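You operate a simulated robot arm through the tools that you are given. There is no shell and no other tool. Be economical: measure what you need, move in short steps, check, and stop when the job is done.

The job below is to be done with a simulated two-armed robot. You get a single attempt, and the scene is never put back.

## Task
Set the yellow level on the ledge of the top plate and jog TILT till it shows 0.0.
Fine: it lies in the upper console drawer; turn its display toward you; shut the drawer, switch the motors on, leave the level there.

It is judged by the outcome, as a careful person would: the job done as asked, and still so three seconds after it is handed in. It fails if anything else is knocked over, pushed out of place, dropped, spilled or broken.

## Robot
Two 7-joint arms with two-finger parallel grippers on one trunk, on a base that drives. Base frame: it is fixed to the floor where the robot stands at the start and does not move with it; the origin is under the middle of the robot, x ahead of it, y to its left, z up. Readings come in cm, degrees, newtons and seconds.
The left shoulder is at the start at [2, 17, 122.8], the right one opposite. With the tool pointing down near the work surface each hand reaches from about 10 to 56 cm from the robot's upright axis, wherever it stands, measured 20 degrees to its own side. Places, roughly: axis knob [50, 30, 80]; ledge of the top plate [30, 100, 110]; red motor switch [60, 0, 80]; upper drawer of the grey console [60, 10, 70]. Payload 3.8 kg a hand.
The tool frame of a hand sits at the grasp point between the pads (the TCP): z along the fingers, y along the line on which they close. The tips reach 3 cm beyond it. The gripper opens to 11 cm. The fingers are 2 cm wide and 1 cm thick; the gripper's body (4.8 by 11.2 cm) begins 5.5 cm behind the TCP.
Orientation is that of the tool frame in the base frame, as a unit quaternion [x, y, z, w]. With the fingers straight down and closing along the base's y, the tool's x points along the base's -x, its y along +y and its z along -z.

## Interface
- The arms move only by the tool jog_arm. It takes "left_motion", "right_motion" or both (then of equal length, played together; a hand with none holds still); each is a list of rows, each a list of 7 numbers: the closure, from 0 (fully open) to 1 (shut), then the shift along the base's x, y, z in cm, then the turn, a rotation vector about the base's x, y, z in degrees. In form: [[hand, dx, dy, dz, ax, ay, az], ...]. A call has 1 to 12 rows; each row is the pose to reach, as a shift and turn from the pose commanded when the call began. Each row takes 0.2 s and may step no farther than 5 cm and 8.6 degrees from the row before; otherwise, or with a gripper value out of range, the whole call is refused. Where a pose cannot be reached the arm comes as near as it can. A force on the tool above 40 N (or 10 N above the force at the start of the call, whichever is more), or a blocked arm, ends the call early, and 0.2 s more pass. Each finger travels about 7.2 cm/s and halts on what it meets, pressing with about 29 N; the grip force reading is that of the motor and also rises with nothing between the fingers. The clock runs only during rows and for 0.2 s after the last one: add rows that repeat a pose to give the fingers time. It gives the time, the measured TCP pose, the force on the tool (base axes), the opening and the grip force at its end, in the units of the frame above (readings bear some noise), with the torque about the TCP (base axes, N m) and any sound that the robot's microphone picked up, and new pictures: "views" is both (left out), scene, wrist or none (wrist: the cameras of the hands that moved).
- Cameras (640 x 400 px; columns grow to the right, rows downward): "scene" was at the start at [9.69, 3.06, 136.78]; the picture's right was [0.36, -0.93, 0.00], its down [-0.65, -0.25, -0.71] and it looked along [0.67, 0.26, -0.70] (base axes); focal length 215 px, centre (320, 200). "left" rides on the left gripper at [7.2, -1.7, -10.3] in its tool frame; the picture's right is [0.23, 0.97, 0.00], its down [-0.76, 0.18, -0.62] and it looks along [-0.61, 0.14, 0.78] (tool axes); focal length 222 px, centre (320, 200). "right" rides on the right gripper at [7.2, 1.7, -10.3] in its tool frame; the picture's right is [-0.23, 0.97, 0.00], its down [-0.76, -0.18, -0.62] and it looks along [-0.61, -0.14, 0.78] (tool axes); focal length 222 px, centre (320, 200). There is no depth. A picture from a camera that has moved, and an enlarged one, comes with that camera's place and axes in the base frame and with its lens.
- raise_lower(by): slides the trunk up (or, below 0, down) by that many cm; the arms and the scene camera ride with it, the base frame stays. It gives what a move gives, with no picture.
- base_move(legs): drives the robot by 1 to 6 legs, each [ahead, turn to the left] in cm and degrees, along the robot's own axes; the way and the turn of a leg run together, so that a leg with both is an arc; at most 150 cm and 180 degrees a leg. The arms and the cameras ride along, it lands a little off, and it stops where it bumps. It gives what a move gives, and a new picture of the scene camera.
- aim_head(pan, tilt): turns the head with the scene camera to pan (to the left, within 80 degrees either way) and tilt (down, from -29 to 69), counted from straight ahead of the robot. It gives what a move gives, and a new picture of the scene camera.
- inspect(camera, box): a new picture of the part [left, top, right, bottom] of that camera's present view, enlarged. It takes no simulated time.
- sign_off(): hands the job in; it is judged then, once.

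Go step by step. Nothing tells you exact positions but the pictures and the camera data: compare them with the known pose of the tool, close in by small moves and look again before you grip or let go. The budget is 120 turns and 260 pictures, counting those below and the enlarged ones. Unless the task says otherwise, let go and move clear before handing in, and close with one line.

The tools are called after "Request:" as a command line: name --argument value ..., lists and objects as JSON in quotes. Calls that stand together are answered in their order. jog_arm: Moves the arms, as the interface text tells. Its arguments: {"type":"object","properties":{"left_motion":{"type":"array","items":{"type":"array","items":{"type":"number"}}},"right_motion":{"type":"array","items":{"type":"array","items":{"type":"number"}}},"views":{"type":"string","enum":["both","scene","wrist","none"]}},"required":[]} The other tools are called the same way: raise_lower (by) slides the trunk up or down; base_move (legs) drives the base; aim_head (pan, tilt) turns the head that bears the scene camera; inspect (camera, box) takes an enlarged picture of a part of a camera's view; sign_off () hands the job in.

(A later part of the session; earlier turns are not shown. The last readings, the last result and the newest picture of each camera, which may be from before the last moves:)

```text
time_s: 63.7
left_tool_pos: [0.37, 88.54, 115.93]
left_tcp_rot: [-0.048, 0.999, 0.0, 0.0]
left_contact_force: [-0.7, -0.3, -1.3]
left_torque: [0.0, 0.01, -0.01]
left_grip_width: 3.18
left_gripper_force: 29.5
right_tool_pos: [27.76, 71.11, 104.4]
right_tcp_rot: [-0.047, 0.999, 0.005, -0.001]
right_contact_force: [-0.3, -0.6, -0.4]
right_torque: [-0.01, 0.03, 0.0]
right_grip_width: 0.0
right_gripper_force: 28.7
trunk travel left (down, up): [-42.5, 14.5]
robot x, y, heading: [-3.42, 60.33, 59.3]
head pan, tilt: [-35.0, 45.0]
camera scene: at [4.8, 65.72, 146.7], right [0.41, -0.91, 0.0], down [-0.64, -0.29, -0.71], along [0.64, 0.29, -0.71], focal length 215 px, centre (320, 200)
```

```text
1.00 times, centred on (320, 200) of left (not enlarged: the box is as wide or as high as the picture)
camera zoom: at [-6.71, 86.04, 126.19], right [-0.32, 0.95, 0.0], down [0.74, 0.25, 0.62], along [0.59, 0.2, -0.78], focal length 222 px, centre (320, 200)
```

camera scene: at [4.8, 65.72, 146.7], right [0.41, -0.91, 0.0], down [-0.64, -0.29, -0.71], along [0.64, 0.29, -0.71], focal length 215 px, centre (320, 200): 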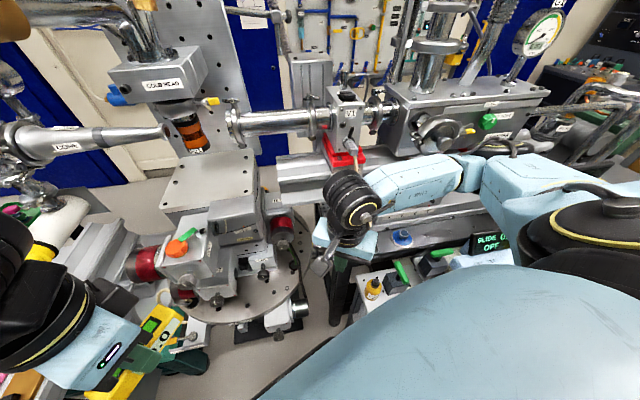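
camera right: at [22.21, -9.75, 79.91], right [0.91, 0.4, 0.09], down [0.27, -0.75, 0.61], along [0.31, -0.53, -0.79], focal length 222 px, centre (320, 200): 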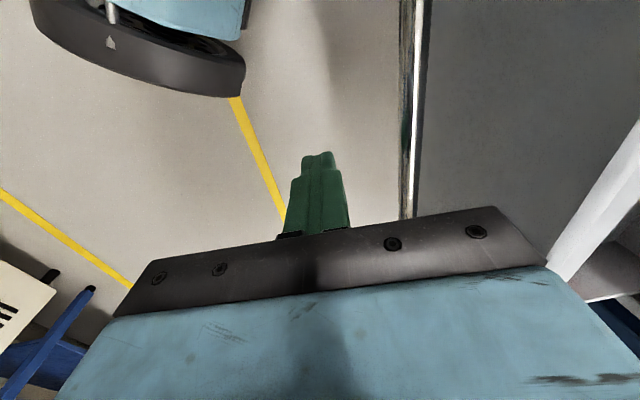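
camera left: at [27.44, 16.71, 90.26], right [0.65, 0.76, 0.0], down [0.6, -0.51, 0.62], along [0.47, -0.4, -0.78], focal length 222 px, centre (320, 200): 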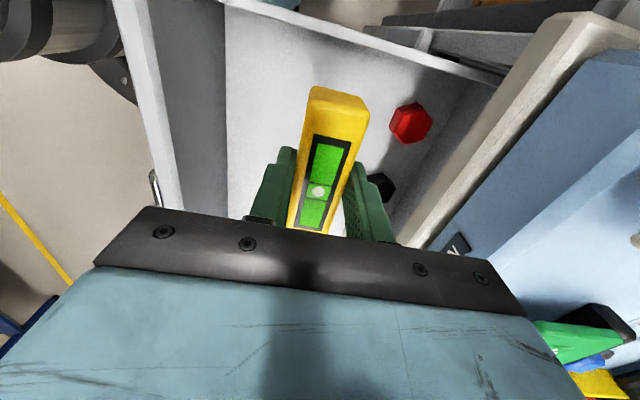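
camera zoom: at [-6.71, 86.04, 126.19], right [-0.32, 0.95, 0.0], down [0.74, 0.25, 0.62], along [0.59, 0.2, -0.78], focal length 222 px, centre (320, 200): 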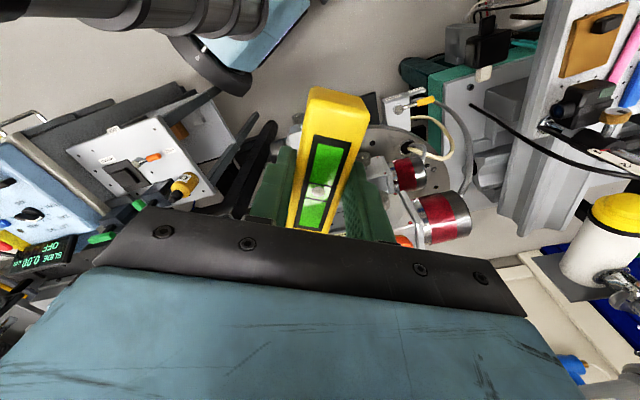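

The base probably touched the table's leg; everything still stands. I'll back off, shift left, and come in again with the robot facing roughly along x so the hand can keep its easy angle.

Request:
base_move --legs '[[-20, 0], [0, 22], [26, 0]]'

Request:
aim_head --pan 0 --tilt 45

```text
time_s: 67.9
left_tool_pos: [-17.12, 95.65, 115.96]
left_tcp_rot: [-0.24, 0.971, -0.001, 0.0]
left_contact_force: [0.4, -0.1, -2.1]
left_torque: [-0.06, 0.03, 0.0]
left_grip_width: 3.18
left_gripper_force: 29.0
right_tool_pos: [14.78, 90.06, 104.54]
right_tcp_rot: [-0.239, 0.971, 0.005, -0.002]
right_contact_force: [0.2, 0.1, -0.7]
right_torque: [-0.03, 0.0, 0.0]
right_grip_width: 0.0
right_gripper_force: 28.8
trunk travel left (down, up): [-42.5, 14.5]
robot x, y, heading: [-10.18, 68.5, 81.8]
head pan, tilt: [-35.0, 45.0]
camera scene: at [-4.35, 76.37, 146.69], right [0.73, -0.69, 0.0], down [-0.49, -0.51, -0.71], along [0.49, 0.51, -0.71], focal length 215 px, centre (320, 200)
```

scene: 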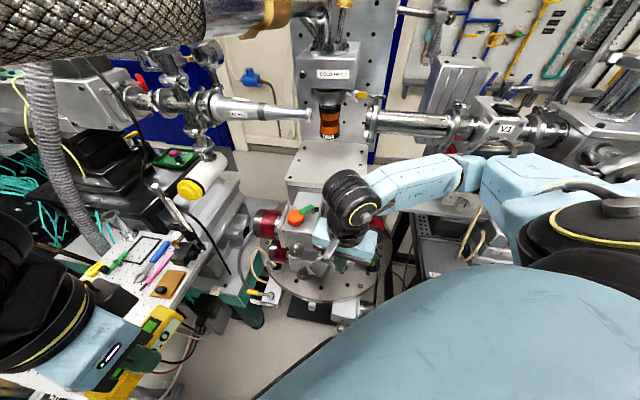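

```text
time_s: 68.9
left_tool_pos: [-17.12, 95.75, 115.95]
left_tcp_rot: [-0.241, 0.97, -0.001, -0.001]
left_contact_force: [0.3, 0.1, -1.8]
left_torque: [0.0, 0.02, 0.01]
left_grip_width: 3.18
left_gripper_force: 28.9
right_tool_pos: [14.83, 90.0, 104.42]
right_tcp_rot: [-0.239, 0.971, 0.005, -0.002]
right_contact_force: [0.6, 0.7, 0.3]
right_torque: [-0.01, 0.01, 0.02]
right_grip_width: 0.0
right_gripper_force: 29.0
trunk travel left (down, up): [-42.5, 14.5]
robot x, y, heading: [-10.21, 68.27, 81.8]
head pan, tilt: [0.0, 45.0]
camera scene: at [-8.75, 78.43, 146.69], right [0.99, -0.15, 0.0], down [-0.1, -0.7, -0.71], along [0.1, 0.7, -0.71], focal length 215 px, centre (320, 200)
```

scene: 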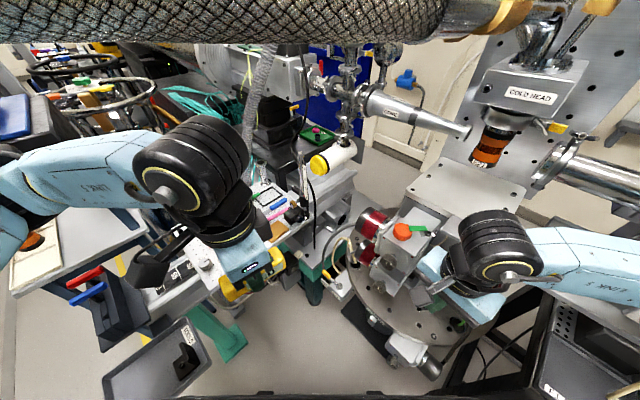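

The right hand swings away from the stage in a right turn, so I'll turn right 30° and look.

Request:
base_move --legs '[[0, -32]]'

```text
time_s: 70.9
left_tool_pos: [-1.6, 95.0, 115.88]
left_tcp_rot: [0.037, 0.999, -0.001, 0.001]
left_contact_force: [1.2, -0.3, -2.2]
left_torque: [-0.06, 0.02, 0.03]
left_grip_width: 3.19
left_gripper_force: 29.3
right_tool_pos: [22.61, 73.41, 104.54]
right_tcp_rot: [0.038, 0.999, 0.006, -0.002]
right_contact_force: [0.5, 0.4, -0.2]
right_torque: [0.0, 0.01, -0.02]
right_grip_width: 0.01
right_gripper_force: 28.9
trunk travel left (down, up): [-42.5, 14.5]
robot x, y, heading: [-9.88, 68.23, 49.8]
head pan, tilt: [0.0, 45.0]
camera scene: at [-3.6, 76.07, 146.7], right [0.76, -0.65, 0.0], down [-0.46, -0.54, -0.71], along [0.46, 0.54, -0.71], focal length 215 px, centre (320, 200)
```

scene: 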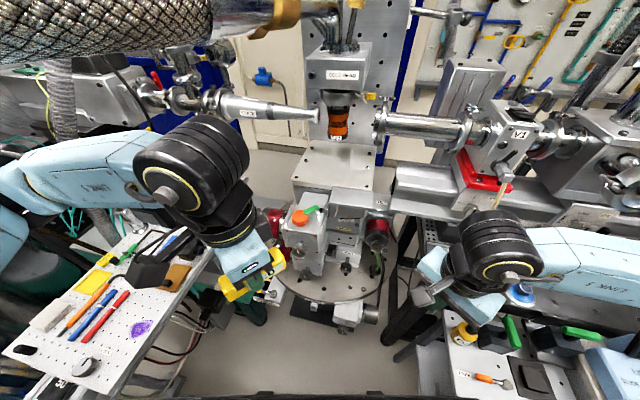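

Request:
base_move --legs '[[0, -28]]'

```text
time_s: 72.7
left_tool_pos: [10.11, 87.8, 115.98]
left_tcp_rot: [0.278, 0.961, 0.0, -0.001]
left_contact_force: [-0.1, -0.2, -1.9]
left_torque: [0.01, -0.01, 0.03]
left_grip_width: 3.16
left_gripper_force: 28.7
right_tool_pos: [21.09, 57.36, 104.45]
right_tcp_rot: [0.279, 0.96, 0.006, 0.001]
right_contact_force: [-0.2, 0.1, 0.1]
right_torque: [0.02, 0.02, 0.0]
right_grip_width: 0.0
right_gripper_force: 28.9
trunk travel left (down, up): [-42.5, 14.5]
robot x, y, heading: [-10.29, 67.86, 21.7]
head pan, tilt: [0.0, 45.0]
camera scene: at [-0.72, 72.02, 146.7], right [0.37, -0.93, 0.0], down [-0.66, -0.26, -0.71], along [0.66, 0.26, -0.71], focal length 215 px, centre (320, 200)
```

scene: 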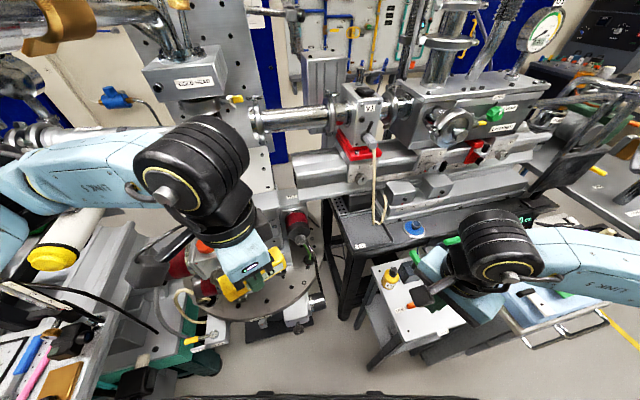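

Good stance: the left hand is at [10, 88, 116]. I'll raise it a little and carry the level toward the ledge while turning it to match, in two stages.

Request:
jog_arm --left_motion '[[1, 0, 0, 3, 0, 0, 0], [1, 2, 1.5, 4, 0, 0, -5], [1, 5, 3.5, 4, 0, 0, -10], [1, 8, 6, 4, 0, 0, -15], [1, 11, 8, 4, 0, 0, -21.2], [1, 11, 8, 4, 0, 0, -21.2]]' --views "both"

```text
time_s: 74.1
left_tool_pos: [19.19, 94.65, 119.88]
left_tcp_rot: [0.417, 0.909, -0.001, -0.001]
left_contact_force: [0.7, 0.5, -2.2]
left_torque: [-0.01, 0.0, -0.01]
left_grip_width: 3.13
left_gripper_force: 29.0
left hand out of reach, approached as far as the arm can: row 5, 6
right_tool_pos: [21.2, 57.33, 104.48]
right_tcp_rot: [0.279, 0.96, 0.005, 0.0]
right_contact_force: [-0.9, 0.2, 0.2]
right_torque: [-0.01, 0.01, -0.05]
right_grip_width: 0.0
right_gripper_force: 29.4
trunk travel left (down, up): [-42.5, 14.5]
robot x, y, heading: [-10.31, 68.21, 21.6]
head pan, tilt: [0.0, 45.0]
camera scene: at [-0.71, 72.07, 146.69], right [0.37, -0.93, 0.0], down [-0.66, -0.26, -0.71], along [0.66, 0.26, -0.71], focal length 215 px, centre (320, 200)
camera left: at [13.22, 98.97, 130.16], right [0.59, 0.81, 0.0], down [0.63, -0.46, 0.62], along [0.5, -0.37, -0.78], focal length 222 px, centre (320, 200)
```

scene: 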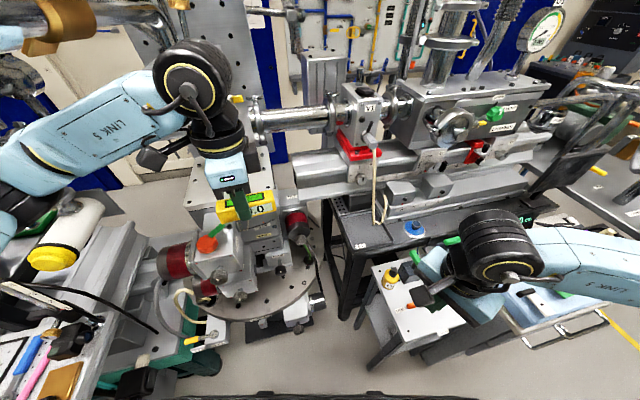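
left: 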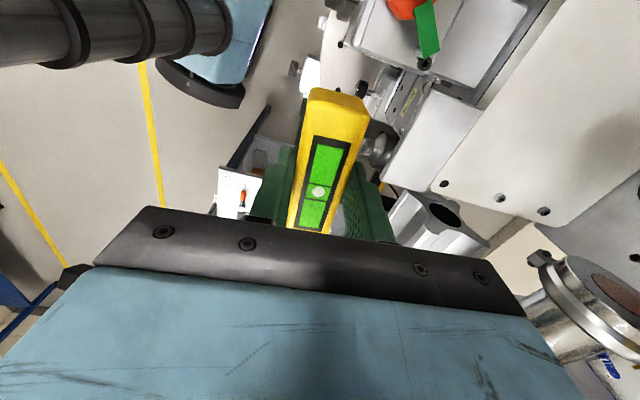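

The hand reaches its twist limit about here. Turning the base another 18° right relieves the wrist, so I'll do that with the hand held high.

Request:
base_move --legs '[[0, -18]]'

```text
time_s: 75.5
left_tool_pos: [26.07, 84.02, 119.91]
left_tcp_rot: [0.556, 0.831, 0.0, -0.001]
left_contact_force: [-1.0, 0.7, -0.7]
left_torque: [0.0, -0.04, -0.01]
left_grip_width: 3.18
left_gripper_force: 29.1
right_tool_pos: [16.29, 47.89, 104.5]
right_tcp_rot: [0.428, 0.904, 0.006, 0.002]
right_contact_force: [0.4, -1.0, 0.9]
right_torque: [0.0, -0.01, -0.02]
right_grip_width: 0.0
right_gripper_force: 29.0
trunk travel left (down, up): [-42.5, 14.5]
robot x, y, heading: [-10.04, 68.1, 3.3]
head pan, tilt: [0.0, 45.0]
camera scene: at [-0.02, 68.83, 146.7], right [0.06, -1.0, 0.0], down [-0.71, -0.04, -0.71], along [0.71, 0.04, -0.71], focal length 215 px, centre (320, 200)
```

scene: 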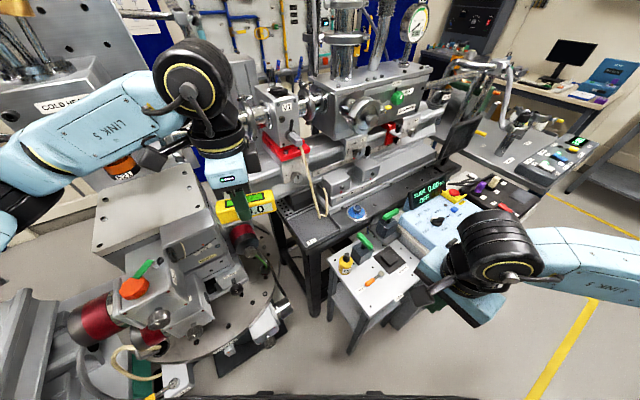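

The forearm passes above the plate's near side but well away from the hanging sample. I'll move toward the ledge in small stages, keeping height.

Request:
jog_arm --left_motion '[[1, 0.5, 3, 0, 0, 0, 4], [1, 1, 6, 0, 0, 0, 7], [1, 2, 9, 0, 0, 0, 10], [1, 2, 9, 0, 0, 0, 10]]' --views "none"

Request:
aim_head --pan 50 --tilt 40

```text
time_s: 76.5
left_tool_pos: [26.46, 91.95, 118.86]
left_tcp_rot: [0.472, 0.881, -0.007, -0.002]
left_contact_force: [0.0, 0.1, -1.7]
left_torque: [0.02, -0.02, -0.02]
left_grip_width: 3.16
left_gripper_force: 28.9
left hand out of reach, approached as far as the arm can: row 2, 3, 4
right_tool_pos: [16.17, 47.88, 104.48]
right_tcp_rot: [0.428, 0.904, 0.006, 0.002]
right_contact_force: [0.6, -0.4, -0.4]
right_torque: [0.01, -0.02, 0.01]
right_grip_width: 0.0
right_gripper_force: 28.9
trunk travel left (down, up): [-42.5, 14.5]
robot x, y, heading: [-10.49, 68.1, 3.3]
head pan, tilt: [0.0, 45.0]
```

```text
time_s: 77.7
left_tool_pos: [26.53, 91.95, 118.83]
left_tcp_rot: [0.472, 0.881, -0.007, -0.002]
left_contact_force: [0.0, -0.4, -1.3]
left_torque: [0.02, 0.0, 0.0]
left_grip_width: 3.15
left_gripper_force: 29.3
right_tool_pos: [16.22, 47.95, 104.45]
right_tcp_rot: [0.428, 0.904, 0.006, 0.001]
right_contact_force: [-0.6, -0.8, 0.5]
right_torque: [0.03, -0.03, 0.02]
right_grip_width: 0.0
right_gripper_force: 28.6
trunk travel left (down, up): [-42.5, 14.5]
robot x, y, heading: [-10.55, 68.19, 3.3]
head pan, tilt: [50.0, 40.0]
camera scene: at [-3.04, 75.22, 147.42], right [0.8, -0.6, 0.0], down [-0.39, -0.51, -0.77], along [0.46, 0.61, -0.64], focal length 215 px, centre (320, 200)
```

scene: 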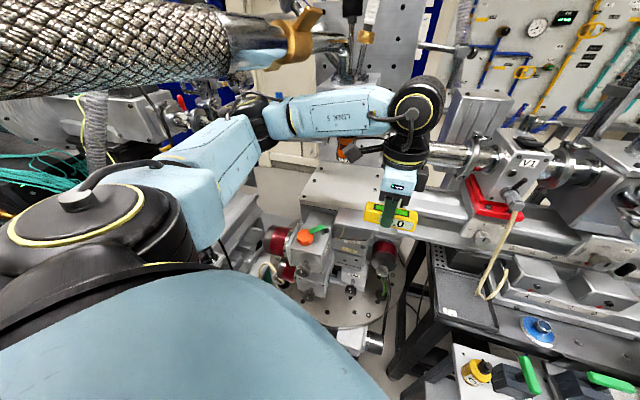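

The left elbow is right under the braided hose and the reach runs out, so this grip won't serve from here. I'll pull back, set the level down on the side table, and pick it up with the right hand turned the other way.

Request:
jog_arm --left_motion '[[1, -2, -4, 0, 0, 0, 0], [1, -5, -7, 0, 0, 0, 0], [1, -8, -9, 0, 0, 0, 0], [1, -11, -11, 0, 0, 0, 0], [1, -11, -11, 0, 0, 0, 0]]' --views "none"

Request:
aim_head --pan 0 --tilt 50

Request:
base_move --legs '[[0, -60]]'

```text
time_s: 78.9
left_tool_pos: [15.45, 81.16, 118.92]
left_tcp_rot: [0.482, 0.876, -0.001, 0.0]
left_contact_force: [0.4, 0.4, -1.8]
left_torque: [0.05, 0.03, 0.03]
left_grip_width: 3.16
left_gripper_force: 29.2
right_tool_pos: [16.2, 48.15, 104.47]
right_tcp_rot: [0.429, 0.904, 0.005, 0.002]
right_contact_force: [0.0, -0.3, 0.6]
right_torque: [0.01, -0.03, 0.03]
right_grip_width: 0.01
right_gripper_force: 28.9
trunk travel left (down, up): [-42.5, 14.5]
robot x, y, heading: [-10.07, 68.1, 3.5]
head pan, tilt: [50.0, 40.0]
```

```text
time_s: 80.0
left_tool_pos: [15.29, 81.02, 118.94]
left_tcp_rot: [0.481, 0.877, 0.0, -0.002]
left_contact_force: [-0.2, -0.6, -1.6]
left_torque: [-0.02, 0.0, 0.0]
left_grip_width: 3.18
left_gripper_force: 29.0
right_tool_pos: [16.16, 47.96, 104.53]
right_tcp_rot: [0.428, 0.904, 0.005, 0.001]
right_contact_force: [-0.8, 0.2, 0.3]
right_torque: [-0.01, 0.0, 0.01]
right_grip_width: 0.0
right_gripper_force: 29.0
trunk travel left (down, up): [-42.5, 14.5]
robot x, y, heading: [-9.92, 68.29, 3.2]
head pan, tilt: [0.0, 50.0]
camera scene: at [-0.45, 68.85, 146.01], right [0.06, -1.0, 0.0], down [-0.76, -0.04, -0.64], along [0.64, 0.04, -0.77], focal length 215 px, centre (320, 200)
```

scene: 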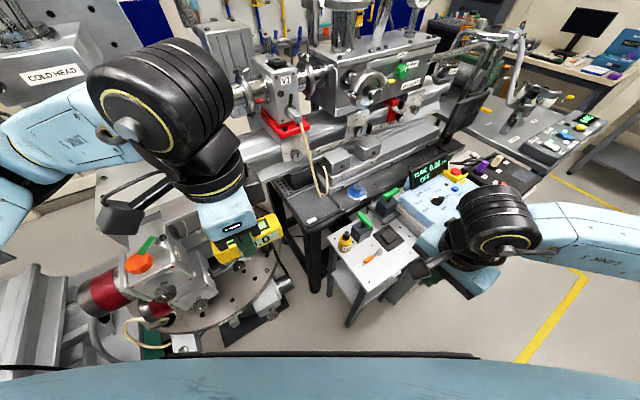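

```text
time_s: 83.1
left_tool_pos: [13.67, 52.46, 118.8]
left_tcp_rot: [0.856, 0.518, 0.0, -0.001]
left_contact_force: [-0.4, 0.4, -1.3]
left_torque: [0.01, 0.02, 0.0]
left_grip_width: 3.17
left_gripper_force: 29.1
right_tool_pos: [-14.39, 35.2, 104.39]
right_tcp_rot: [0.823, 0.568, 0.004, 0.004]
right_contact_force: [-0.2, -0.2, 0.2]
right_torque: [-0.04, -0.02, 0.0]
right_grip_width: 0.0
right_gripper_force: 29.3
trunk travel left (down, up): [-42.5, 14.5]
robot x, y, heading: [-10.38, 68.24, -56.5]
head pan, tilt: [0.0, 50.0]
camera scene: at [-4.88, 60.08, 146.0], right [-0.84, -0.55, 0.0], down [-0.42, 0.64, -0.64], along [0.35, -0.54, -0.77], focal length 215 px, centre (320, 200)
```

scene: 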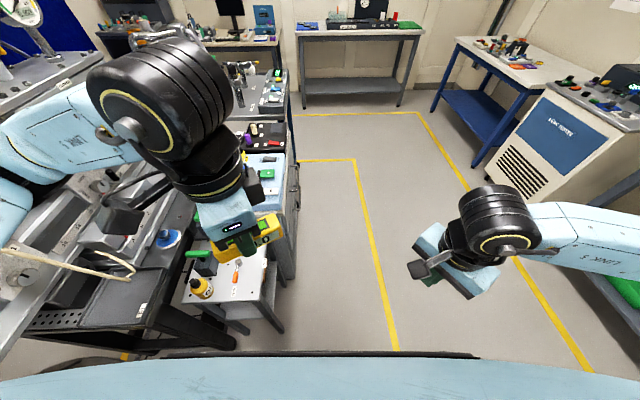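

The table's corners are about [20, 55], [33, 36], [41, 68]. I'll look for free space on it.

Request:
inspect --camera "scene" --box '[170, 220, 300, 340]'

Request:
inspect --camera "left" --box '[0, 0, 640, 400]'

```text
3.33 times, centred on (235, 280) of scene
camera zoom: at [-4.88, 60.08, 146.0], right [-0.84, -0.55, 0.0], down [-0.42, 0.64, -0.64], along [0.35, -0.54, -0.77], focal length 718 px, centre (603, -67)
```

zoom: 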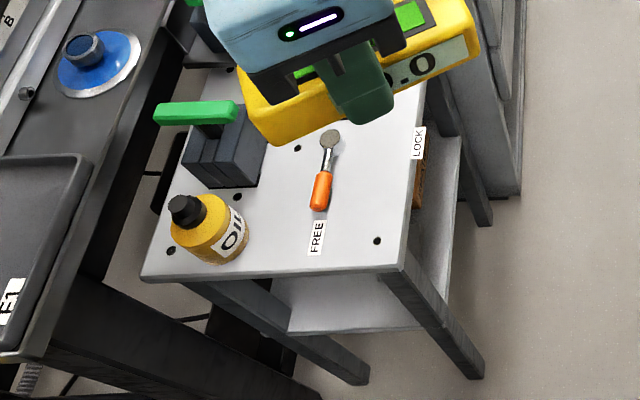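

```text
1.00 times, centred on (320, 200) of left (not enlarged: the box is as wide or as high as the picture)
camera zoom: at [15.59, 59.59, 129.17], right [0.97, -0.25, 0.0], down [-0.2, -0.76, 0.62], along [-0.16, -0.6, -0.78], focal length 222 px, centre (320, 200)
```

zoom: 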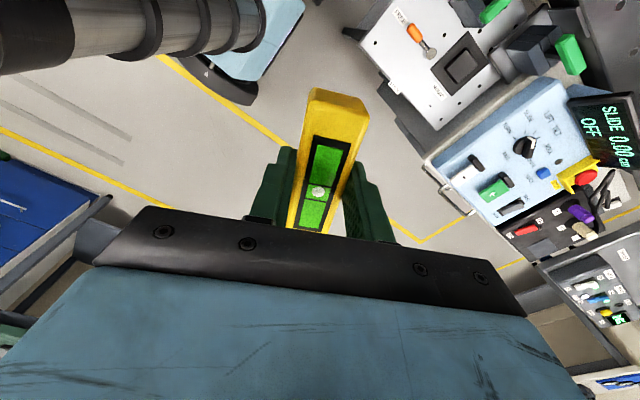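

The strip along the table's front edge, beside the LOCK/FREE lever, is free: I'll set the level at about [28.7, 50.8], table top z ≈ 72.5. I'll drive to face it.

Request:
base_move --legs '[[0, -33], [25, 0], [0, 90]]'

```text
time_s: 90.3
left_tool_pos: [16.09, 54.68, 118.81]
left_tcp_rot: [0.506, 0.863, -0.001, -0.001]
left_contact_force: [-0.3, 1.2, -1.9]
left_torque: [0.0, -0.01, -0.03]
left_grip_width: 3.18
left_gripper_force: 28.6
right_tool_pos: [15.04, 21.69, 104.49]
right_tcp_rot: [0.454, 0.891, 0.005, 0.001]
right_contact_force: [0.0, 0.2, -0.4]
right_torque: [-0.02, -0.01, 0.0]
right_grip_width: 0.0
right_gripper_force: 29.0
trunk travel left (down, up): [-42.5, 14.5]
robot x, y, heading: [-10.41, 43.24, 0.1]
head pan, tilt: [0.0, 50.0]
camera scene: at [-0.45, 43.35, 146.0], right [0.0, -1.0, 0.0], down [-0.77, 0.0, -0.64], along [0.64, 0.0, -0.77], focal length 215 px, centre (320, 200)
```

scene: 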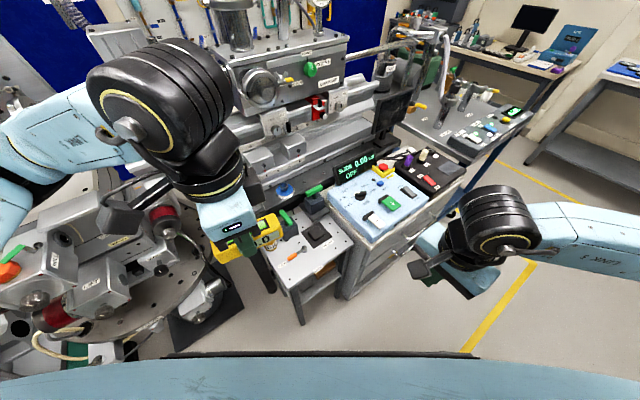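

Request:
inspect --camera "scene" --box '[250, 190, 370, 310]'

```text
3.33 times, centred on (310, 250) of scene
camera zoom: at [-0.45, 43.35, 146.0], right [0.0, -1.0, 0.0], down [-0.77, 0.0, -0.64], along [0.64, 0.0, -0.77], focal length 718 px, centre (353, 33)
```

zoom: 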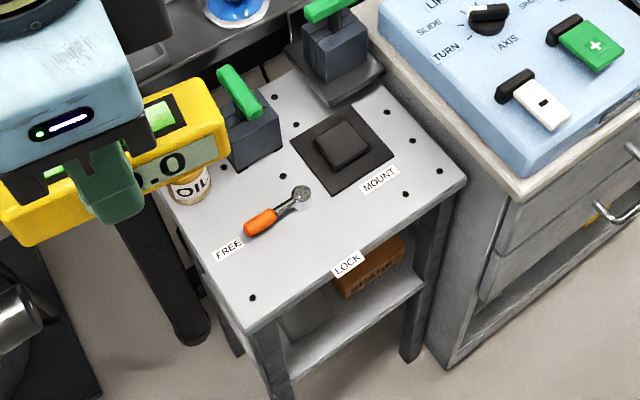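

The table view confirms free space around [30, 49.5]. I'll lower the trunk 20 cm and bring the level above that spot.

Request:
raise_lower --by -20

Request:
jog_arm --left_motion '[[1, 4, -1.5, -2, 0, 0, 2], [1, 8, -3, -4, 0, 0, 4], [1, 12, -4.5, -7, 0, 0, 6], [1, 14, -5.2, -11, 0, 0, 6.3], [1, 14, -5.2, -14, 0, 0, 6.3], [1, 14, -5.2, -14, 0, 0, 6.3]]' --views "both"

Request:
inspect --camera "scene" --box '[230, 140, 370, 260]'

```text
time_s: 92.5
left_tool_pos: [16.12, 54.67, 98.89]
left_tcp_rot: [0.506, 0.863, -0.001, -0.001]
left_contact_force: [-0.6, -0.3, -0.9]
left_torque: [0.01, -0.02, -0.02]
left_grip_width: 3.17
left_gripper_force: 29.2
right_tool_pos: [15.02, 21.59, 84.54]
right_tcp_rot: [0.453, 0.891, 0.006, 0.002]
right_contact_force: [0.5, -0.1, 0.1]
right_torque: [-0.02, 0.0, 0.0]
right_grip_width: 0.0
right_gripper_force: 29.0
trunk travel left (down, up): [-22.5, 34.5]
robot x, y, heading: [-10.51, 43.42, 0.1]
head pan, tilt: [0.0, 50.0]
```

```text
refused: row 3 steps farther than a row can; nothing moved
```

```text
3.33 times, centred on (300, 200) of scene
camera zoom: at [-0.46, 43.33, 126.01], right [0.0, -1.0, 0.0], down [-0.77, 0.0, -0.64], along [0.64, 0.0, -0.77], focal length 718 px, centre (387, 200)
```

zoom: 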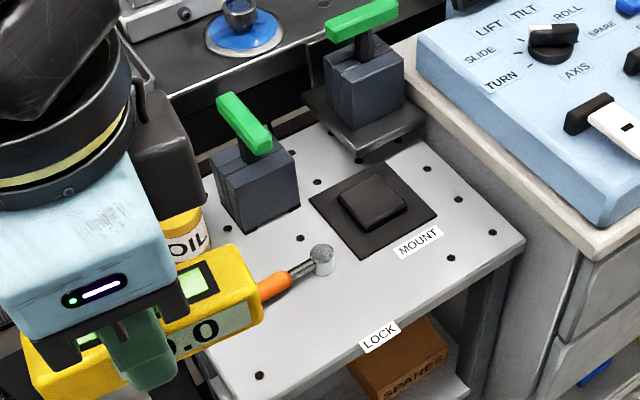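

Request:
jog_arm --left_motion '[[1, 4, -1.5, -1, 0, 0, 2], [1, 8, -3, -3, 0, 0, 4], [1, 11, -4.2, -6, 0, 0, 6], [1, 14, -5.2, -9, 0, 0, 6.3], [1, 14, -5.2, -13, 0, 0, 6.3], [1, 14, -5.2, -15, 0, 0, 6.3], [1, 14, -5.2, -15, 0, 0, 6.3]]' --views "both"

Request:
inspect --camera "scene" --box '[230, 140, 370, 260]'

```text
time_s: 94.1
left_tool_pos: [30.08, 49.41, 83.88]
left_tcp_rot: [0.458, 0.889, -0.001, -0.001]
left_contact_force: [0.5, -0.6, -1.4]
left_torque: [0.03, 0.02, 0.01]
left_grip_width: 3.18
left_gripper_force: 28.7
right_tool_pos: [15.09, 21.54, 84.53]
right_tcp_rot: [0.453, 0.891, 0.005, 0.001]
right_contact_force: [0.4, 0.2, 0.0]
right_torque: [-0.04, -0.01, -0.01]
right_grip_width: 0.01
right_gripper_force: 29.1
trunk travel left (down, up): [-22.5, 34.5]
robot x, y, heading: [-9.9, 43.17, 0.0]
head pan, tilt: [0.0, 50.0]
camera scene: at [-0.45, 43.33, 126.01], right [0.0, -1.0, 0.0], down [-0.77, 0.0, -0.64], along [0.64, 0.0, -0.77], focal length 215 px, centre (320, 200)
camera left: at [24.51, 54.36, 94.14], right [0.66, 0.75, 0.0], down [0.59, -0.52, 0.62], along [0.47, -0.41, -0.78], focal length 222 px, centre (320, 200)
```

scene: 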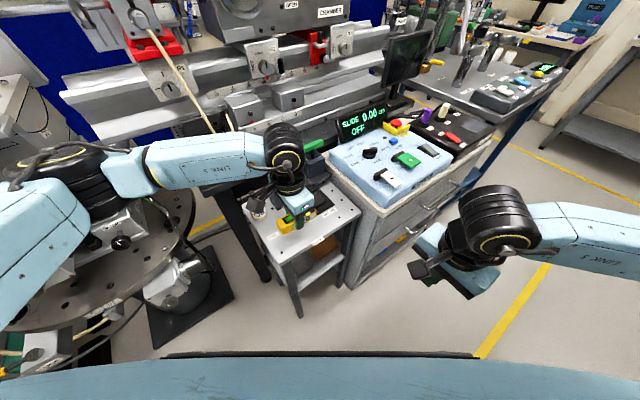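
left: 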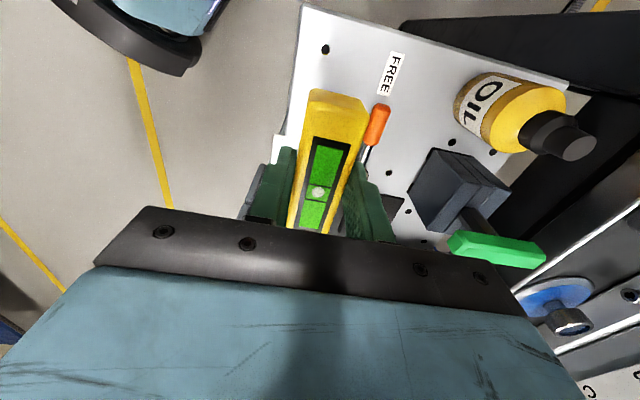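

```text
3.33 times, centred on (300, 200) of scene
camera zoom: at [-0.45, 43.33, 126.01], right [0.0, -1.0, 0.0], down [-0.77, 0.0, -0.64], along [0.64, 0.0, -0.77], focal length 718 px, centre (387, 200)
```

zoom: 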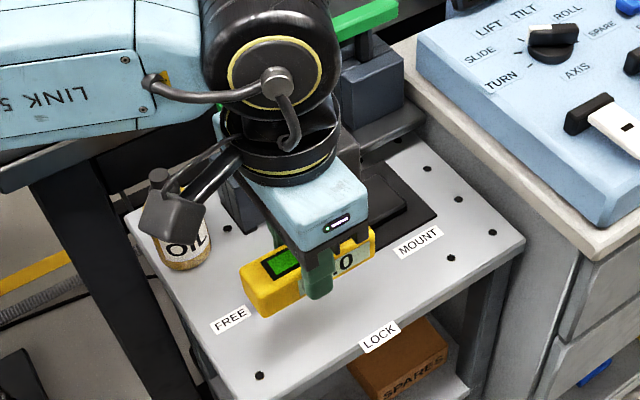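

The level hovers over the free strip, with the lever and clamps clear. I'll lower it gently until it touches.

Request:
jog_arm --left_motion '[[1, 0, 0, -2.5, 0, 0, 0], [1, 0, 0, -5, 0, 0, 0], [1, 0, 0, -6, 0, 0, 0], [1, 0, 0, -6, 0, 0, 0]]' --views "none"

Request:
inspect --camera "scene" --box '[250, 170, 350, 250]'

```text
time_s: 95.1
left_tool_pos: [30.08, 49.45, 77.86]
left_tcp_rot: [0.458, 0.889, -0.001, 0.0]
left_contact_force: [-0.1, 0.6, -1.4]
left_torque: [0.0, 0.04, 0.03]
left_grip_width: 3.17
left_gripper_force: 28.7
right_tool_pos: [14.95, 21.62, 84.45]
right_tcp_rot: [0.453, 0.892, 0.005, 0.002]
right_contact_force: [-0.1, 0.1, 0.0]
right_torque: [-0.01, 0.01, -0.02]
right_grip_width: 0.0
right_gripper_force: 29.0
trunk travel left (down, up): [-22.5, 34.5]
robot x, y, heading: [-10.02, 43.4, 0.1]
head pan, tilt: [0.0, 50.0]
```

```text
5.00 times, centred on (300, 210) of scene
camera zoom: at [-0.45, 43.33, 126.01], right [0.0, -1.0, 0.0], down [-0.77, 0.0, -0.64], along [0.64, 0.0, -0.77], focal length 1076 px, centre (420, 150)
```

zoom: 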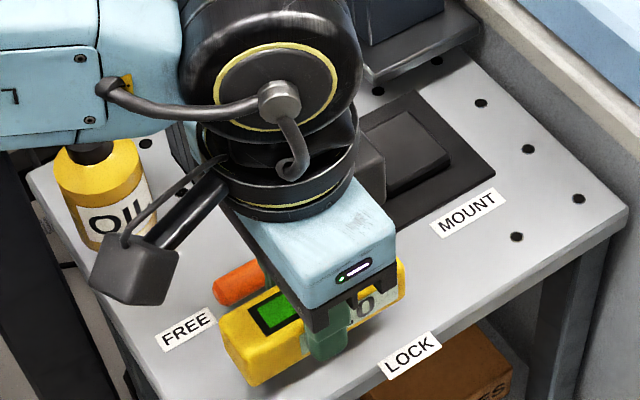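

Request:
jog_arm --left_motion '[[1, 0, 0, -0.4, 0, 0, 0], [1, 0, 0, -0.8, 0, 0, 0], [1, 0, 0, -1.2, 0, 0, 0]]' --views "none"

```text
time_s: 95.9
left_tool_pos: [30.13, 49.53, 76.63]
left_tcp_rot: [0.458, 0.889, 0.0, 0.0]
left_contact_force: [0.1, -0.1, -1.3]
left_torque: [-0.01, -0.01, 0.01]
left_grip_width: 3.17
left_gripper_force: 29.0
right_tool_pos: [15.11, 21.63, 84.48]
right_tcp_rot: [0.453, 0.891, 0.006, 0.002]
right_contact_force: [0.4, 0.2, -0.1]
right_torque: [-0.02, 0.04, 0.02]
right_grip_width: 0.0
right_gripper_force: 29.4
trunk travel left (down, up): [-22.5, 34.5]
robot x, y, heading: [-10.04, 43.41, -0.0]
head pan, tilt: [0.0, 50.0]
```

Request:
jog_arm --left_motion '[[1, 0, 0, -0.3, 0, 0, 0], [1, 0, 0, -0.6, 0, 0, 0], [1, 0, 0, -0.9, 0, 0, 0]]' --views "none"

Request:
inspect --camera "scene" --box '[250, 170, 350, 250]'

```text
time_s: 96.7
left_tool_pos: [30.15, 49.49, 75.65]
left_tcp_rot: [0.458, 0.889, -0.001, -0.001]
left_contact_force: [-0.2, -0.1, -1.3]
left_torque: [0.02, -0.03, 0.01]
left_grip_width: 3.15
left_gripper_force: 29.2
right_tool_pos: [15.06, 21.56, 84.34]
right_tcp_rot: [0.453, 0.892, 0.005, 0.001]
right_contact_force: [0.4, -0.1, 0.2]
right_torque: [0.02, -0.01, 0.0]
right_grip_width: 0.0
right_gripper_force: 29.3
trunk travel left (down, up): [-22.5, 34.5]
robot x, y, heading: [-10.19, 43.1, 0.2]
head pan, tilt: [0.0, 50.0]
```

```text
5.00 times, centred on (300, 210) of scene
camera zoom: at [-0.45, 43.33, 126.0], right [0.0, -1.0, 0.0], down [-0.77, 0.0, -0.64], along [0.64, 0.0, -0.77], focal length 1076 px, centre (420, 150)
```

zoom: 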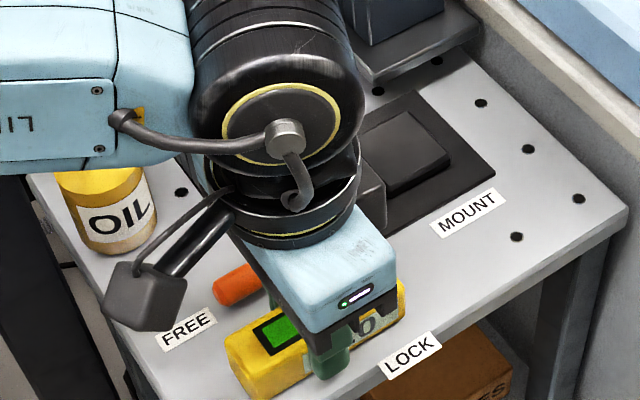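

Request:
jog_arm --left_motion '[[1, 0, 0, -0.25, 0, 0, 0], [1, 0, 0, -0.5, 0, 0, 0], [1, 0, 0, -0.75, 0, 0, 0]]' --views "none"

Request:
inspect --camera "scene" --box '[250, 170, 350, 250]'

```text
time_s: 97.5
left_tool_pos: [30.15, 49.24, 75.14]
left_tcp_rot: [0.458, 0.889, 0.0, 0.002]
left_contact_force: [1.2, 0.5, 22.7]
left_torque: [0.0, 0.01, 0.05]
left_grip_width: 3.18
left_gripper_force: 28.9
right_tool_pos: [14.99, 21.55, 84.59]
right_tcp_rot: [0.453, 0.892, 0.005, 0.002]
right_contact_force: [0.2, 0.8, -0.4]
right_torque: [-0.02, 0.02, 0.01]
right_grip_width: 0.0
right_gripper_force: 28.7
trunk travel left (down, up): [-22.5, 34.5]
robot x, y, heading: [-10.29, 43.55, 0.2]
head pan, tilt: [0.0, 50.0]
```

```text
5.00 times, centred on (300, 210) of scene
camera zoom: at [-0.6, 43.32, 126.03], right [0.0, -1.0, 0.0], down [-0.77, 0.0, -0.64], along [0.64, 0.0, -0.77], focal length 1076 px, centre (420, 150)
```

zoom: 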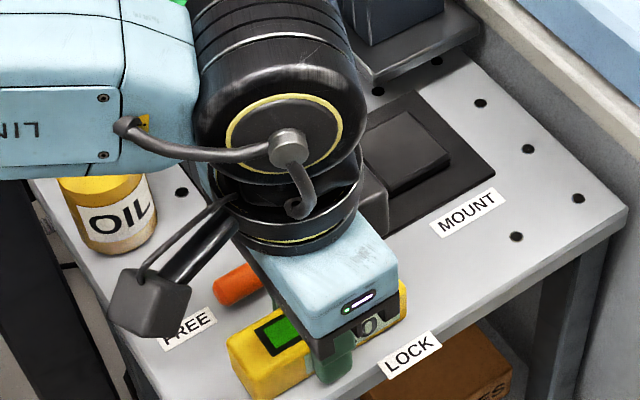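

Contact at TCP z = 75.1. I'll ease up slightly and open the fingers just enough to clear.

Request:
jog_arm --left_motion '[[1, 0, 0, 0.25, 0, 0, 0], [0.65, 0, 0, 0.25, 0, 0, 0], [0.54, 0, 0, 0.25, 0, 0, 0], [0.54, 0, 0, 0.25, 0, 0, 0]]' --views "wrist"

Request:
jog_arm --left_motion '[[0.54, 0, 0, 3, 0, 0, 0], [0.54, 0, 0, 7, 0, 0, 0], [0.54, -3, 0, 11, 0, 0, 0], [0.54, -6, 2, 14, 0, 0, 0], [0.54, -10, 4, 16, 0, 0, 0], [0.54, -10, 4, 16, 0, 0, 0]]' --views "scene"

Request:
inspect --camera "scene" --box '[250, 150, 350, 250]'

```text
time_s: 98.5
left_tool_pos: [30.05, 49.42, 75.23]
left_tcp_rot: [0.458, 0.889, 0.0, -0.001]
left_contact_force: [0.0, -0.1, -0.4]
left_torque: [-0.04, -0.02, -0.01]
left_grip_width: 5.05
left_gripper_force: 0.1
right_tool_pos: [15.04, 21.59, 84.46]
right_tcp_rot: [0.453, 0.891, 0.006, 0.002]
right_contact_force: [0.1, -0.1, -0.5]
right_torque: [0.02, 0.04, 0.0]
right_grip_width: 0.01
right_gripper_force: 28.7
trunk travel left (down, up): [-22.5, 34.5]
robot x, y, heading: [-10.01, 42.86, 0.1]
head pan, tilt: [0.0, 50.0]
camera left: at [24.48, 54.29, 85.5], right [0.66, 0.75, 0.0], down [0.59, -0.52, 0.62], along [0.47, -0.41, -0.78], focal length 222 px, centre (320, 200)
```

left: 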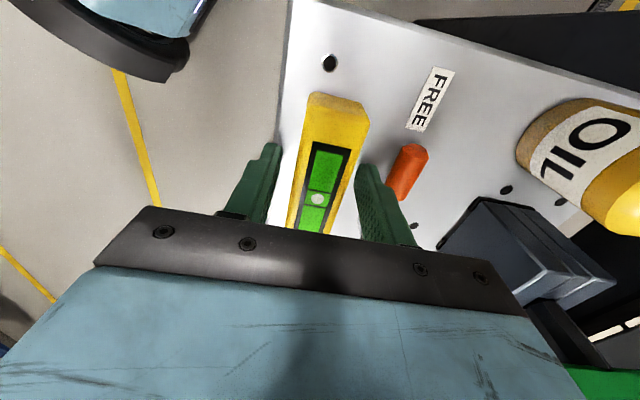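

```text
time_s: 99.9
left_tool_pos: [19.98, 53.36, 91.36]
left_tcp_rot: [0.457, 0.89, -0.001, -0.001]
left_contact_force: [0.0, 0.3, -0.9]
left_torque: [0.03, 0.0, -0.01]
left_grip_width: 5.02
left_gripper_force: 0.1
right_tool_pos: [15.02, 21.52, 84.43]
right_tcp_rot: [0.453, 0.891, 0.005, 0.002]
right_contact_force: [-0.1, 0.8, -0.5]
right_torque: [-0.01, 0.04, 0.01]
right_grip_width: 0.02
right_gripper_force: 28.8
trunk travel left (down, up): [-22.5, 34.5]
robot x, y, heading: [-10.16, 43.65, 0.1]
head pan, tilt: [0.0, 50.0]
camera scene: at [-0.45, 43.32, 126.0], right [0.0, -1.0, 0.0], down [-0.77, 0.0, -0.64], along [0.64, 0.0, -0.77], focal length 215 px, centre (320, 200)
```

scene: 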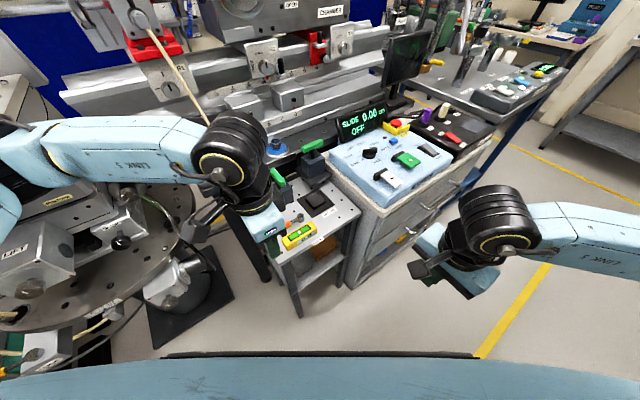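

```text
4.00 times, centred on (300, 200) of scene
camera zoom: at [-0.45, 43.32, 126.0], right [0.0, -1.0, 0.0], down [-0.77, 0.0, -0.64], along [0.64, 0.0, -0.77], focal length 861 px, centre (400, 200)
```

zoom: 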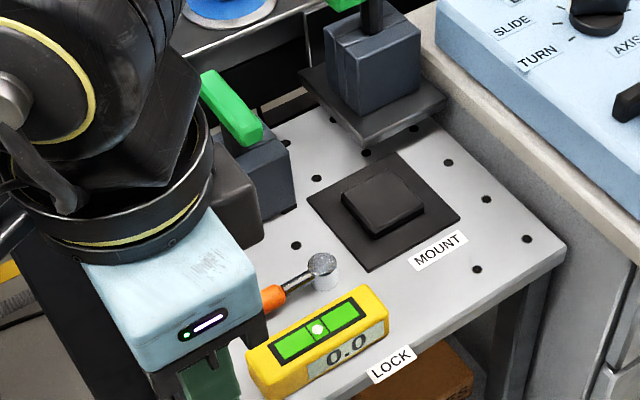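

The level rests squarely on the table, display toward the robot. I'll raise the trunk for clearance and drive to a spot from which the right hand can pick it up with a reversed grip.

Request:
raise_lower --by 16

Request:
base_move --legs '[[0, -68], [25.5, 0], [0, 143]]'

```text
time_s: 101.8
left_tool_pos: [19.98, 53.34, 107.31]
left_tcp_rot: [0.458, 0.889, 0.0, -0.002]
left_contact_force: [-0.2, -0.3, 0.2]
left_torque: [0.0, 0.03, -0.01]
left_grip_width: 5.05
left_gripper_force: 0.2
right_tool_pos: [15.11, 21.53, 100.42]
right_tcp_rot: [0.453, 0.891, 0.005, 0.002]
right_contact_force: [-0.6, 0.1, 0.0]
right_torque: [0.03, 0.02, -0.02]
right_grip_width: 0.0
right_gripper_force: 29.2
trunk travel left (down, up): [-38.5, 18.5]
robot x, y, heading: [-10.24, 43.09, 0.2]
head pan, tilt: [0.0, 50.0]
```

```text
time_s: 112.5
left_tool_pos: [-2.98, 51.43, 107.13]
left_tcp_rot: [-0.189, 0.982, -0.001, -0.001]
left_contact_force: [-0.7, 0.9, 0.1]
left_torque: [0.0, 0.01, -0.02]
left_grip_width: 5.07
left_gripper_force: 0.1
right_tool_pos: [26.72, 39.18, 100.48]
right_tcp_rot: [-0.194, 0.981, 0.005, -0.002]
right_contact_force: [0.5, 0.4, 0.4]
right_torque: [0.04, 0.0, 0.0]
right_grip_width: 0.0
right_gripper_force: 28.9
trunk travel left (down, up): [-38.5, 18.5]
robot x, y, heading: [-0.4, 19.52, 76.5]
head pan, tilt: [0.0, 50.0]
camera scene: at [1.93, 29.36, 142.01], right [0.97, -0.24, 0.0], down [-0.18, -0.74, -0.64], along [0.15, 0.62, -0.77], focal length 215 px, centre (320, 200)
```

scene: 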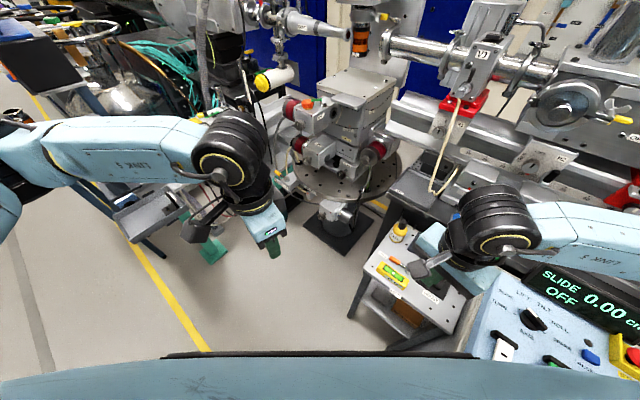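

I'll turn the right hand about 104° to the reversed orientation while holding it high.

Request:
jog_arm --right_motion '[[0.9, 0, 0, 0, 0, 0, 8.5], [0.8, 0, 0, 0, 0, 0, 17], [0.7, 0, 0, 0, 0, 0, 25.5], [0.6, 0, 0, 0, 0, 0, 34], [0.54, 0, 0, 0, 0, 0, 42.5], [0.54, 0, 0, 0, 0, 0, 51], [0.54, 0, 0, 0, 0, 0, 59.5], [0.54, 0, 1, 0, 0, 0, 68], [0.54, 0, 2, 0, 0, 0, 76.5], [0.54, 0.5, 3, 0, 0, 0, 85], [0.54, 1, 4, 0, 0, 0, 93.5], [0.54, 1, 5, 0, 0, 0, 102]]' --views "both"

```text
time_s: 115.0
left_tool_pos: [-2.93, 51.59, 107.25]
left_tcp_rot: [-0.189, 0.982, -0.001, -0.001]
left_contact_force: [0.2, 0.5, 0.6]
left_torque: [0.01, -0.01, -0.02]
left_grip_width: 5.07
left_gripper_force: 0.1
right_tool_pos: [27.58, 44.0, 100.42]
right_tcp_rot: [0.885, -0.466, -0.003, 0.006]
right_contact_force: [-0.4, 0.3, -0.2]
right_torque: [0.03, 0.03, 0.03]
right_grip_width: 5.07
right_gripper_force: 0.1
trunk travel left (down, up): [-38.5, 18.5]
robot x, y, heading: [-0.11, 19.75, 76.4]
head pan, tilt: [0.0, 50.0]
camera scene: at [1.93, 29.39, 142.0], right [0.97, -0.24, 0.0], down [-0.18, -0.74, -0.64], along [0.15, 0.62, -0.77], focal length 215 px, centre (320, 200)
camera right: at [30.29, 37.34, 110.77], right [-0.93, -0.36, 0.01], down [-0.28, 0.73, 0.62], along [-0.23, 0.57, -0.79], focal length 222 px, centre (320, 200)
```

scene: 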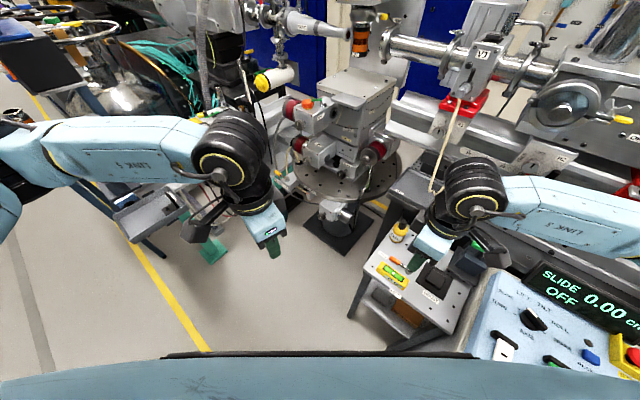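
right: 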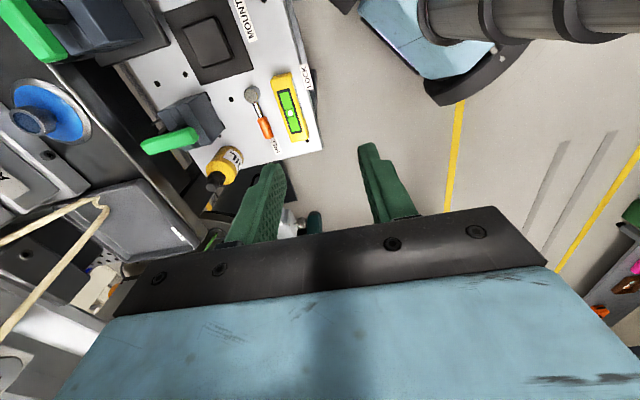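

The reversed orientation is reached. I'll move over the level, lower the trunk, and check alignment.

Request:
jog_arm --right_motion '[[0.54, 1.2, 2.6, 0, 0, 0, 1], [0.54, 2.5, 5.2, 0, 0, 0, 2], [0.54, 2.5, 5.2, 0, 0, 0, 2]]' --views "none"

Request:
raise_lower --by -16

Request:
inspect --camera "right" --box '[0, 0, 640, 400]'

Request:
inspect --camera "scene" --box '[350, 130, 510, 250]'

```text
time_s: 115.8
left_tool_pos: [-2.96, 51.46, 107.24]
left_tcp_rot: [-0.189, 0.982, -0.002, 0.001]
left_contact_force: [-1.1, -0.2, -1.1]
left_torque: [-0.02, -0.02, 0.0]
left_grip_width: 5.05
left_gripper_force: 0.0
right_tool_pos: [30.08, 49.37, 100.64]
right_tcp_rot: [0.893, -0.451, -0.003, 0.006]
right_contact_force: [0.3, 0.1, 0.4]
right_torque: [0.0, -0.01, -0.03]
right_grip_width: 5.05
right_gripper_force: 0.2
trunk travel left (down, up): [-38.5, 18.5]
robot x, y, heading: [-0.52, 19.41, 76.6]
head pan, tilt: [0.0, 50.0]
```

```text
time_s: 117.7
left_tool_pos: [-3.05, 51.51, 91.15]
left_tcp_rot: [-0.188, 0.982, -0.001, 0.0]
left_contact_force: [-0.5, -0.3, -0.1]
left_torque: [-0.01, 0.02, 0.01]
left_grip_width: 5.05
left_gripper_force: 0.1
right_tool_pos: [30.07, 49.36, 84.55]
right_tcp_rot: [0.893, -0.451, -0.001, 0.004]
right_contact_force: [0.4, 0.5, 0.0]
right_torque: [0.01, 0.01, -0.02]
right_grip_width: 5.07
right_gripper_force: 0.0
trunk travel left (down, up): [-22.5, 34.5]
robot x, y, heading: [-0.54, 19.66, 76.5]
head pan, tilt: [0.0, 50.0]
```

```text
1.00 times, centred on (320, 200) of right (not enlarged: the box is as wide or as high as the picture)
camera zoom: at [32.97, 42.57, 94.88], right [-0.92, -0.39, 0.01], down [-0.3, 0.72, 0.62], along [-0.25, 0.57, -0.78], focal length 222 px, centre (320, 200)
```

zoom: 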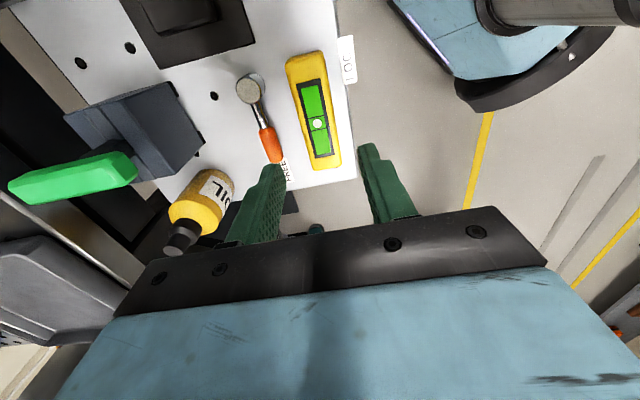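

```text
3.33 times, centred on (430, 190) of scene
camera zoom: at [1.94, 29.35, 126.02], right [0.97, -0.24, 0.0], down [-0.18, -0.74, -0.64], along [0.15, 0.62, -0.77], focal length 718 px, centre (-47, 233)
```

zoom: 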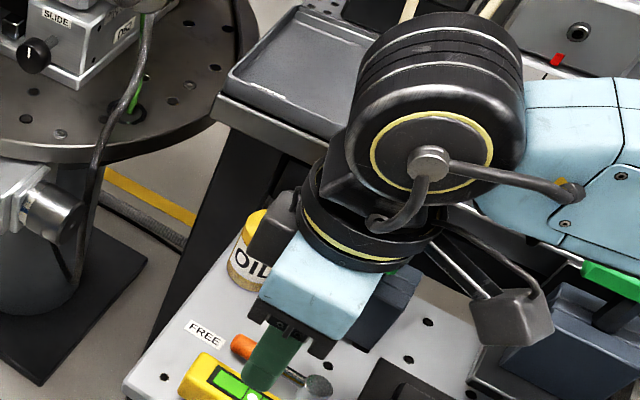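

Aligned within a few millimetres. I'll descend and grip.

Request:
jog_arm --right_motion '[[0.54, 0.2, -0.3, -3, 0, 0, 0], [0.54, 0.2, -0.3, -6, 0, 0, 0], [0.54, 0.2, -0.3, -8, 0, 0, 0], [0.54, 0.2, -0.3, -9.2, 0, 0, 0], [0.54, 0.2, -0.3, -9.2, 0, 0, 0]]' --views "wrist"

```text
time_s: 118.9
left_tool_pos: [-3.02, 51.55, 91.28]
left_tcp_rot: [-0.19, 0.982, 0.0, -0.001]
left_contact_force: [-0.7, 0.4, -0.1]
left_torque: [0.01, 0.02, 0.03]
left_grip_width: 5.04
left_gripper_force: 0.0
right_tool_pos: [30.24, 48.94, 75.28]
right_tcp_rot: [0.892, -0.451, -0.001, 0.005]
right_contact_force: [0.2, -0.7, -0.2]
right_torque: [-0.01, 0.01, -0.01]
right_grip_width: 5.07
right_gripper_force: 0.0
trunk travel left (down, up): [-22.5, 34.5]
robot x, y, heading: [-0.22, 19.4, 76.4]
head pan, tilt: [0.0, 50.0]
camera right: at [33.25, 42.16, 85.64], right [-0.92, -0.39, 0.01], down [-0.3, 0.72, 0.62], along [-0.25, 0.57, -0.78], focal length 222 px, centre (320, 200)
```

right: 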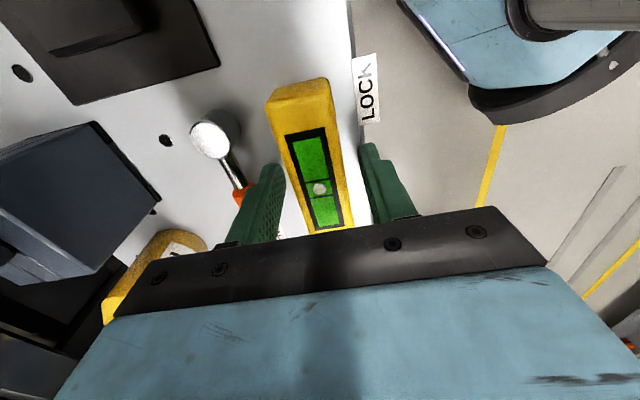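

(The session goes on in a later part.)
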